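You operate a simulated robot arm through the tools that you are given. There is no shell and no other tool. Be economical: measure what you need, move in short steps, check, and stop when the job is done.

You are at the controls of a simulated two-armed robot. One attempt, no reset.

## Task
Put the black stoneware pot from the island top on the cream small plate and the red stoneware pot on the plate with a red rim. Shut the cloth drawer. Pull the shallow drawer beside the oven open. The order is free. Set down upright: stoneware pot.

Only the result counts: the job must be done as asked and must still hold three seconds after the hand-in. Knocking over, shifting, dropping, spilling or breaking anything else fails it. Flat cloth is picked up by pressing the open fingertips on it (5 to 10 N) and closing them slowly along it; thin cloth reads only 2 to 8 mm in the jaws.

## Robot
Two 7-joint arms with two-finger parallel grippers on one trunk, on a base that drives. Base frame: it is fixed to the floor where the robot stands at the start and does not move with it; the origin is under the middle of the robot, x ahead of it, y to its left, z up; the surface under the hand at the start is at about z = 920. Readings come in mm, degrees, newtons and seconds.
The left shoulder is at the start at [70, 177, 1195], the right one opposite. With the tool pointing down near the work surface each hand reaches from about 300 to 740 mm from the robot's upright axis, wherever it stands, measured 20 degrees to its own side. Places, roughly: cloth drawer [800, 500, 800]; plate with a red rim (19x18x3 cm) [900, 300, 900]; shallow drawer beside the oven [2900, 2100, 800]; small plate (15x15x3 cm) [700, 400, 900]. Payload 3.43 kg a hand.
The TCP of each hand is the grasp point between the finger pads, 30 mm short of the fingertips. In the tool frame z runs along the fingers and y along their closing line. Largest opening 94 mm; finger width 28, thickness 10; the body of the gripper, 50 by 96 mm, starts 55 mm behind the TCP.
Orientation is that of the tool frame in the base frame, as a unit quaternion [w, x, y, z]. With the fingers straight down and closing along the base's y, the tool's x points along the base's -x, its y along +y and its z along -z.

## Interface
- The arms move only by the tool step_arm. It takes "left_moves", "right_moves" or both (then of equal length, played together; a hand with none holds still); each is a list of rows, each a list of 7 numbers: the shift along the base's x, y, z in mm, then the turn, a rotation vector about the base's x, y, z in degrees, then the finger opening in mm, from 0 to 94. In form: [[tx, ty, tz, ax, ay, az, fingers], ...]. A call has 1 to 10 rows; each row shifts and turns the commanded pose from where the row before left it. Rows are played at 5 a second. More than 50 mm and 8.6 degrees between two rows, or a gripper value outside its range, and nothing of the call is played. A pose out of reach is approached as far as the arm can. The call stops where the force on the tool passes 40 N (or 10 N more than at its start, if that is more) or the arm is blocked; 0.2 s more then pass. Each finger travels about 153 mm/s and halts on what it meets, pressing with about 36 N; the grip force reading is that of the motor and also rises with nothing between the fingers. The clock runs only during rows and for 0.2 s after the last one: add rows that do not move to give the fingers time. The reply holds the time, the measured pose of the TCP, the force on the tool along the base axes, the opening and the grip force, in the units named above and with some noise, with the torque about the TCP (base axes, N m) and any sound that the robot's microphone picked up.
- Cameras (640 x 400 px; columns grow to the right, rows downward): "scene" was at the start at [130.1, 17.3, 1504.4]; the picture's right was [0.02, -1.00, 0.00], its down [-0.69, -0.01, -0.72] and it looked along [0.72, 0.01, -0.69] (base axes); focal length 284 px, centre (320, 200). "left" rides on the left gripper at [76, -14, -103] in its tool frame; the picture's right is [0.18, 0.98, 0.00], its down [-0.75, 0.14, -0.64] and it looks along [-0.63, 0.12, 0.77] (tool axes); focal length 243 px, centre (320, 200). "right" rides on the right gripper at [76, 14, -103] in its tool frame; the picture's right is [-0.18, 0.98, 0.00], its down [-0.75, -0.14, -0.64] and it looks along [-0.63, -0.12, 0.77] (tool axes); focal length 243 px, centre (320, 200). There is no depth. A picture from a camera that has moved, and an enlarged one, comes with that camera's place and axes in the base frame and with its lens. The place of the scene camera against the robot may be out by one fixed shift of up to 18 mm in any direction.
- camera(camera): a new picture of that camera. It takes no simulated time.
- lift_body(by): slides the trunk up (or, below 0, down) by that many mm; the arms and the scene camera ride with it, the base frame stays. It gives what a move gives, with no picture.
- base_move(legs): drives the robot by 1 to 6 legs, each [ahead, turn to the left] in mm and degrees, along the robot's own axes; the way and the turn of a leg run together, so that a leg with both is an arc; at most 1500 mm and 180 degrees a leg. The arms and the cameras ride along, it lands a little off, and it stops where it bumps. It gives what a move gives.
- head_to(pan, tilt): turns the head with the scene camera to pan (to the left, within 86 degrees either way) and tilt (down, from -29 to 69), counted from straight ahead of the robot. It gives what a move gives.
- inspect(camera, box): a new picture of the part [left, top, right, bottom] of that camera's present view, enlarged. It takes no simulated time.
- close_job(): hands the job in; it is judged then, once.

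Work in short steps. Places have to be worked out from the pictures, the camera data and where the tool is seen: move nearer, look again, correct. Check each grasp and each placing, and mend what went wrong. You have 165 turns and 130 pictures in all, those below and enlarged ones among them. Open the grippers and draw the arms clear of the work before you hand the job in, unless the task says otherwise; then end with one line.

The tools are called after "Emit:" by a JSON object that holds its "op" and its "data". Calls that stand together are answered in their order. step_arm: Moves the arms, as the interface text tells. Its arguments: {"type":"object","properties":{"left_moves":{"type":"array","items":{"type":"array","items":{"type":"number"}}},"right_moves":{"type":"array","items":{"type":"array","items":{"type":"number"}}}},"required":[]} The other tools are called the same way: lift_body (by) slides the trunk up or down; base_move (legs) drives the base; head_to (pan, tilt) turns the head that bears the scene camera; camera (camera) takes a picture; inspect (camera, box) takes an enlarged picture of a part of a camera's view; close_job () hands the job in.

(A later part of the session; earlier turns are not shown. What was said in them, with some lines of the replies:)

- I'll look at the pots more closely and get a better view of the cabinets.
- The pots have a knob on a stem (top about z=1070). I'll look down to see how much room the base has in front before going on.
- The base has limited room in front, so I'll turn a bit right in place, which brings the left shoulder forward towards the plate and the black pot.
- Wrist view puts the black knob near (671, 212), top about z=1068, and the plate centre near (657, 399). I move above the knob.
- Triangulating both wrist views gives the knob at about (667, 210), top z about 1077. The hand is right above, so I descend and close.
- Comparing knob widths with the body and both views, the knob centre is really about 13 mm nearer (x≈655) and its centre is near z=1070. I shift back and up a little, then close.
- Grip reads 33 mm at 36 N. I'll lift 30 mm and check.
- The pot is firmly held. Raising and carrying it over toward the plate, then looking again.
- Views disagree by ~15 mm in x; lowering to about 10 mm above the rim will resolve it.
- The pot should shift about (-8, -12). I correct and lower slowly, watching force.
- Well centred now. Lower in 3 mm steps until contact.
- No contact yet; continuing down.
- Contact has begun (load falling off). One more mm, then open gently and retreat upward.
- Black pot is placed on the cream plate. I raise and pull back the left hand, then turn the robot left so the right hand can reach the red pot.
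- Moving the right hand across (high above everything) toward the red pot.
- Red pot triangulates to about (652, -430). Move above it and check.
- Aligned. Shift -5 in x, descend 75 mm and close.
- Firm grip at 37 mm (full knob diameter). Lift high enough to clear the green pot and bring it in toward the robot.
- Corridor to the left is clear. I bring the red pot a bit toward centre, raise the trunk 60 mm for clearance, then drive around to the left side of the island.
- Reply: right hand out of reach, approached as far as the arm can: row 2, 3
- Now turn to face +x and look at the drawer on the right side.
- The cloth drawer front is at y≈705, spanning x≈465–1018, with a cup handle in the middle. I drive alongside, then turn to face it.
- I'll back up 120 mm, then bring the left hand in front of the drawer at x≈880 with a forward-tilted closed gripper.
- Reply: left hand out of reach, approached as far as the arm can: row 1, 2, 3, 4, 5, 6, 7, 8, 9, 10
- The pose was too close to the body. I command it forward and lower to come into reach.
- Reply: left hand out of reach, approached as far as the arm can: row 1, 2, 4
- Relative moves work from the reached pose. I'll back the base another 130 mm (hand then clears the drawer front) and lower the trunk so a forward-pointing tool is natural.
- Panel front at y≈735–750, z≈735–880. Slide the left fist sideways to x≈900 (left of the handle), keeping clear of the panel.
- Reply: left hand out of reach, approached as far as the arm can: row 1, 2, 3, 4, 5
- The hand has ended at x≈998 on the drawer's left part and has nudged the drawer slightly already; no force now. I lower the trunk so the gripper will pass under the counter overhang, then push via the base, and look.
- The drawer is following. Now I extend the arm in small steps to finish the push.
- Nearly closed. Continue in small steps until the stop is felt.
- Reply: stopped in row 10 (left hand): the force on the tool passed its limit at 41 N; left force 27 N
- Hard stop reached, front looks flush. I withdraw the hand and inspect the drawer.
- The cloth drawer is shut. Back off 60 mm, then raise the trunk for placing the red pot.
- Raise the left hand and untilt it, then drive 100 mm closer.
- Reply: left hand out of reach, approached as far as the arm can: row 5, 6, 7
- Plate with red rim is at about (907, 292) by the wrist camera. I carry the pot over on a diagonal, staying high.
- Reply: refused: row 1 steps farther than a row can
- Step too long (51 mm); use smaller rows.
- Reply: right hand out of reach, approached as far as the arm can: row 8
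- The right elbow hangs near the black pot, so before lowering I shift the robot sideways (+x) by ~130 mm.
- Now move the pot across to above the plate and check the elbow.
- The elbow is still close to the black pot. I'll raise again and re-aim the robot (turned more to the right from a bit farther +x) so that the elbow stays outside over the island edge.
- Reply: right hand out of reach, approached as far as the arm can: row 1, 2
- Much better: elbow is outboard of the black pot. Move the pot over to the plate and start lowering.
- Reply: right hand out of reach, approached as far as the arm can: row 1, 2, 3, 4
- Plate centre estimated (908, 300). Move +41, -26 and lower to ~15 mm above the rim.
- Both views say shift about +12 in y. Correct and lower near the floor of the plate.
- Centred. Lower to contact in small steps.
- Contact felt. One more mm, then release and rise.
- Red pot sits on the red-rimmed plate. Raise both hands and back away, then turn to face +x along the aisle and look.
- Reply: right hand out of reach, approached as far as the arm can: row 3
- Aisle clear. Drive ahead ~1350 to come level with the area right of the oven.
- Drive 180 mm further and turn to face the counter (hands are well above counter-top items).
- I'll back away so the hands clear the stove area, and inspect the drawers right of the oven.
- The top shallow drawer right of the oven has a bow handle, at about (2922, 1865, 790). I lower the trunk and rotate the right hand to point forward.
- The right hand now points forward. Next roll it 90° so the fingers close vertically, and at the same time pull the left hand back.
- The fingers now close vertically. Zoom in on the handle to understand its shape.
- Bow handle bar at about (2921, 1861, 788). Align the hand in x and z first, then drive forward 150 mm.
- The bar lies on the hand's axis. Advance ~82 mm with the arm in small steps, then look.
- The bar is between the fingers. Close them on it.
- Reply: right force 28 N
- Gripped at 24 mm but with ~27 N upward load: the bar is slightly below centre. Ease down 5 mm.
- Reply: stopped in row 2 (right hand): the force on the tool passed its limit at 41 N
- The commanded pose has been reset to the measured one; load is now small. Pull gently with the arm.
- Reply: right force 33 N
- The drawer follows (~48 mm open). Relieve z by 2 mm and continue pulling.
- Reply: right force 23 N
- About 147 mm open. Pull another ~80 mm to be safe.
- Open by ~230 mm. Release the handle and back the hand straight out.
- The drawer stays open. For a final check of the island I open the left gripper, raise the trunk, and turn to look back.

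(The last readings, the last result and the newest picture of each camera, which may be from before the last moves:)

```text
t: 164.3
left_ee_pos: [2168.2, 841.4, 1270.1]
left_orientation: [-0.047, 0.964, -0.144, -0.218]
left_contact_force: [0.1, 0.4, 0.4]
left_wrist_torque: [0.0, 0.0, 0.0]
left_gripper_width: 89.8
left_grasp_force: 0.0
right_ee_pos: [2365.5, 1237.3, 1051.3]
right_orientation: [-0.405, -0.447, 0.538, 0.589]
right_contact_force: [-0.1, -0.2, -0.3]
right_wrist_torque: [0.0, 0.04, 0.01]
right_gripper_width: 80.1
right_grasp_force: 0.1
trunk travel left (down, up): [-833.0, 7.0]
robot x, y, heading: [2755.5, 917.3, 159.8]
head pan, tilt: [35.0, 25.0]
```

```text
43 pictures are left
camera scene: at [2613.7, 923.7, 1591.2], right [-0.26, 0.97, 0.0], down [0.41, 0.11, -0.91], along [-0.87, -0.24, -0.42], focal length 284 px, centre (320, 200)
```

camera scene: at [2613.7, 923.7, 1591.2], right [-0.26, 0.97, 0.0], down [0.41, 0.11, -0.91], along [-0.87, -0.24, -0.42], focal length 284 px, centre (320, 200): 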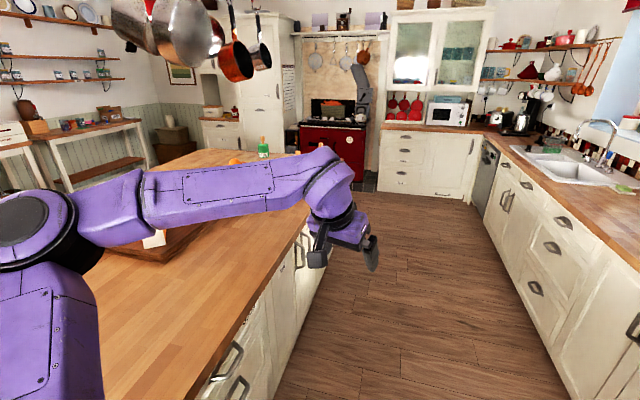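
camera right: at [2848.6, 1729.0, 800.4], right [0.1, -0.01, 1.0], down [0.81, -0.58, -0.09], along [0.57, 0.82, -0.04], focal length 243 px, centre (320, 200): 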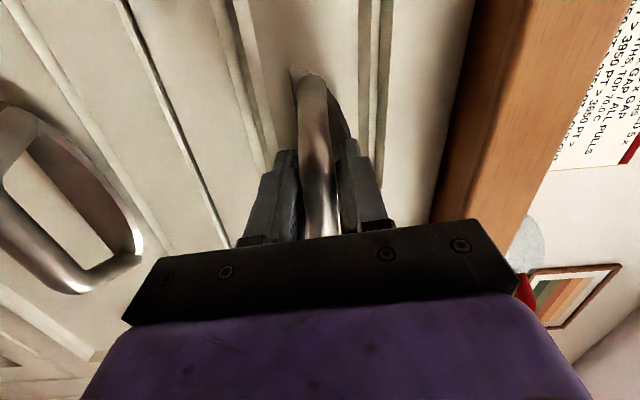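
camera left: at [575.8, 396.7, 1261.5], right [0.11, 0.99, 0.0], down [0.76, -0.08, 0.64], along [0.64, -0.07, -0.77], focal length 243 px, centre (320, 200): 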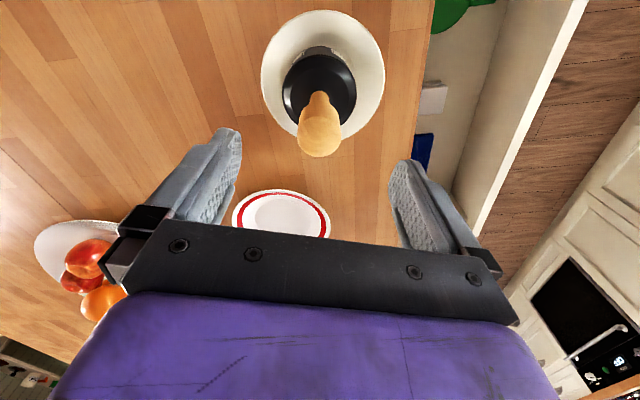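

The left arm blocks the view; turn another 37° so the gaze is straight ahead between the arms.

Emit:
{"op": "base_move", "data": {"legs": [[0, 38]]}}

Emit:
{"op": "head_to", "data": {"pan": 0, "tilt": 22}}

Emit:
{"op": "inspect", "data": {"camera": "scene", "box": [200, 80, 480, 255]}}

```text
t: 166.5
left_ee_pos: [2339.7, 496.5, 1270.7]
left_orientation: [0.027, 0.958, 0.18, -0.221]
left_contact_force: [0.0, 0.0, 0.5]
left_wrist_torque: [0.01, -0.04, 0.0]
left_gripper_width: 89.9
left_grasp_force: 0.0
right_ee_pos: [2249.3, 928.4, 1052.0]
right_orientation: [0.577, 0.598, -0.361, -0.424]
right_contact_force: [0.7, 0.3, -0.4]
right_wrist_torque: [-0.01, -0.03, -0.02]
right_gripper_width: 79.9
right_grasp_force: 0.0
trunk travel left (down, up): [-833.0, 7.0]
robot x, y, heading: [2750.5, 912.7, -161.9]
head pan, tilt: [35.0, 25.0]
```

```text
t: 167.5
left_ee_pos: [2340.6, 496.2, 1271.6]
left_orientation: [0.027, 0.958, 0.179, -0.221]
left_contact_force: [0.2, 0.0, 0.1]
left_wrist_torque: [0.0, 0.0, 0.0]
left_gripper_width: 89.9
left_grasp_force: 0.0
right_ee_pos: [2249.9, 928.6, 1049.9]
right_orientation: [0.576, 0.598, -0.36, -0.425]
right_contact_force: [0.1, 0.0, 0.2]
right_wrist_torque: [0.0, -0.01, -0.02]
right_gripper_width: 80.0
right_grasp_force: 0.0
trunk travel left (down, up): [-833.0, 7.0]
robot x, y, heading: [2753.5, 916.9, -161.6]
head pan, tilt: [0.0, 22.0]
```

```text
2.29 times, centred on (340, 168) of scene
camera zoom: at [2614.2, 885.2, 1596.1], right [-0.32, 0.95, 0.0], down [0.36, 0.12, -0.93], along [-0.88, -0.29, -0.37], focal length 650 px, centre (274, 274)
```

zoom: 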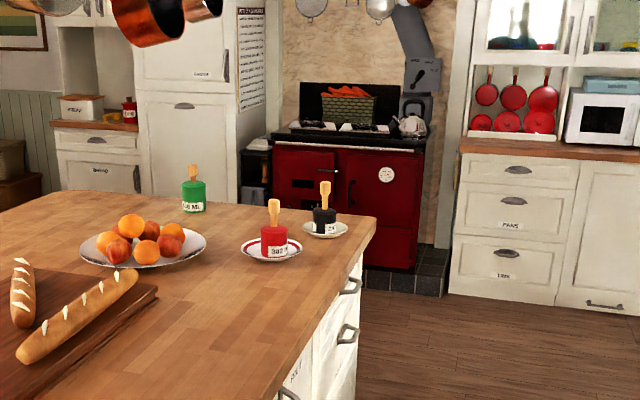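

Both pots stand upright on their plates, nothing else has moved, the cloth drawer is shut and the drawer beside the oven is open. The grippers are open and clear of the work, so I hand the job in.

Emit:
{"op": "close_job", "data": {}}

```text
The job is handed in.
```

I put the black pot on the cream plate and the red pot on the red-rimmed plate, both upright, shut the cloth drawer, and pulled the shallow drawer beside the oven open by about 230 mm. The job is handed in.
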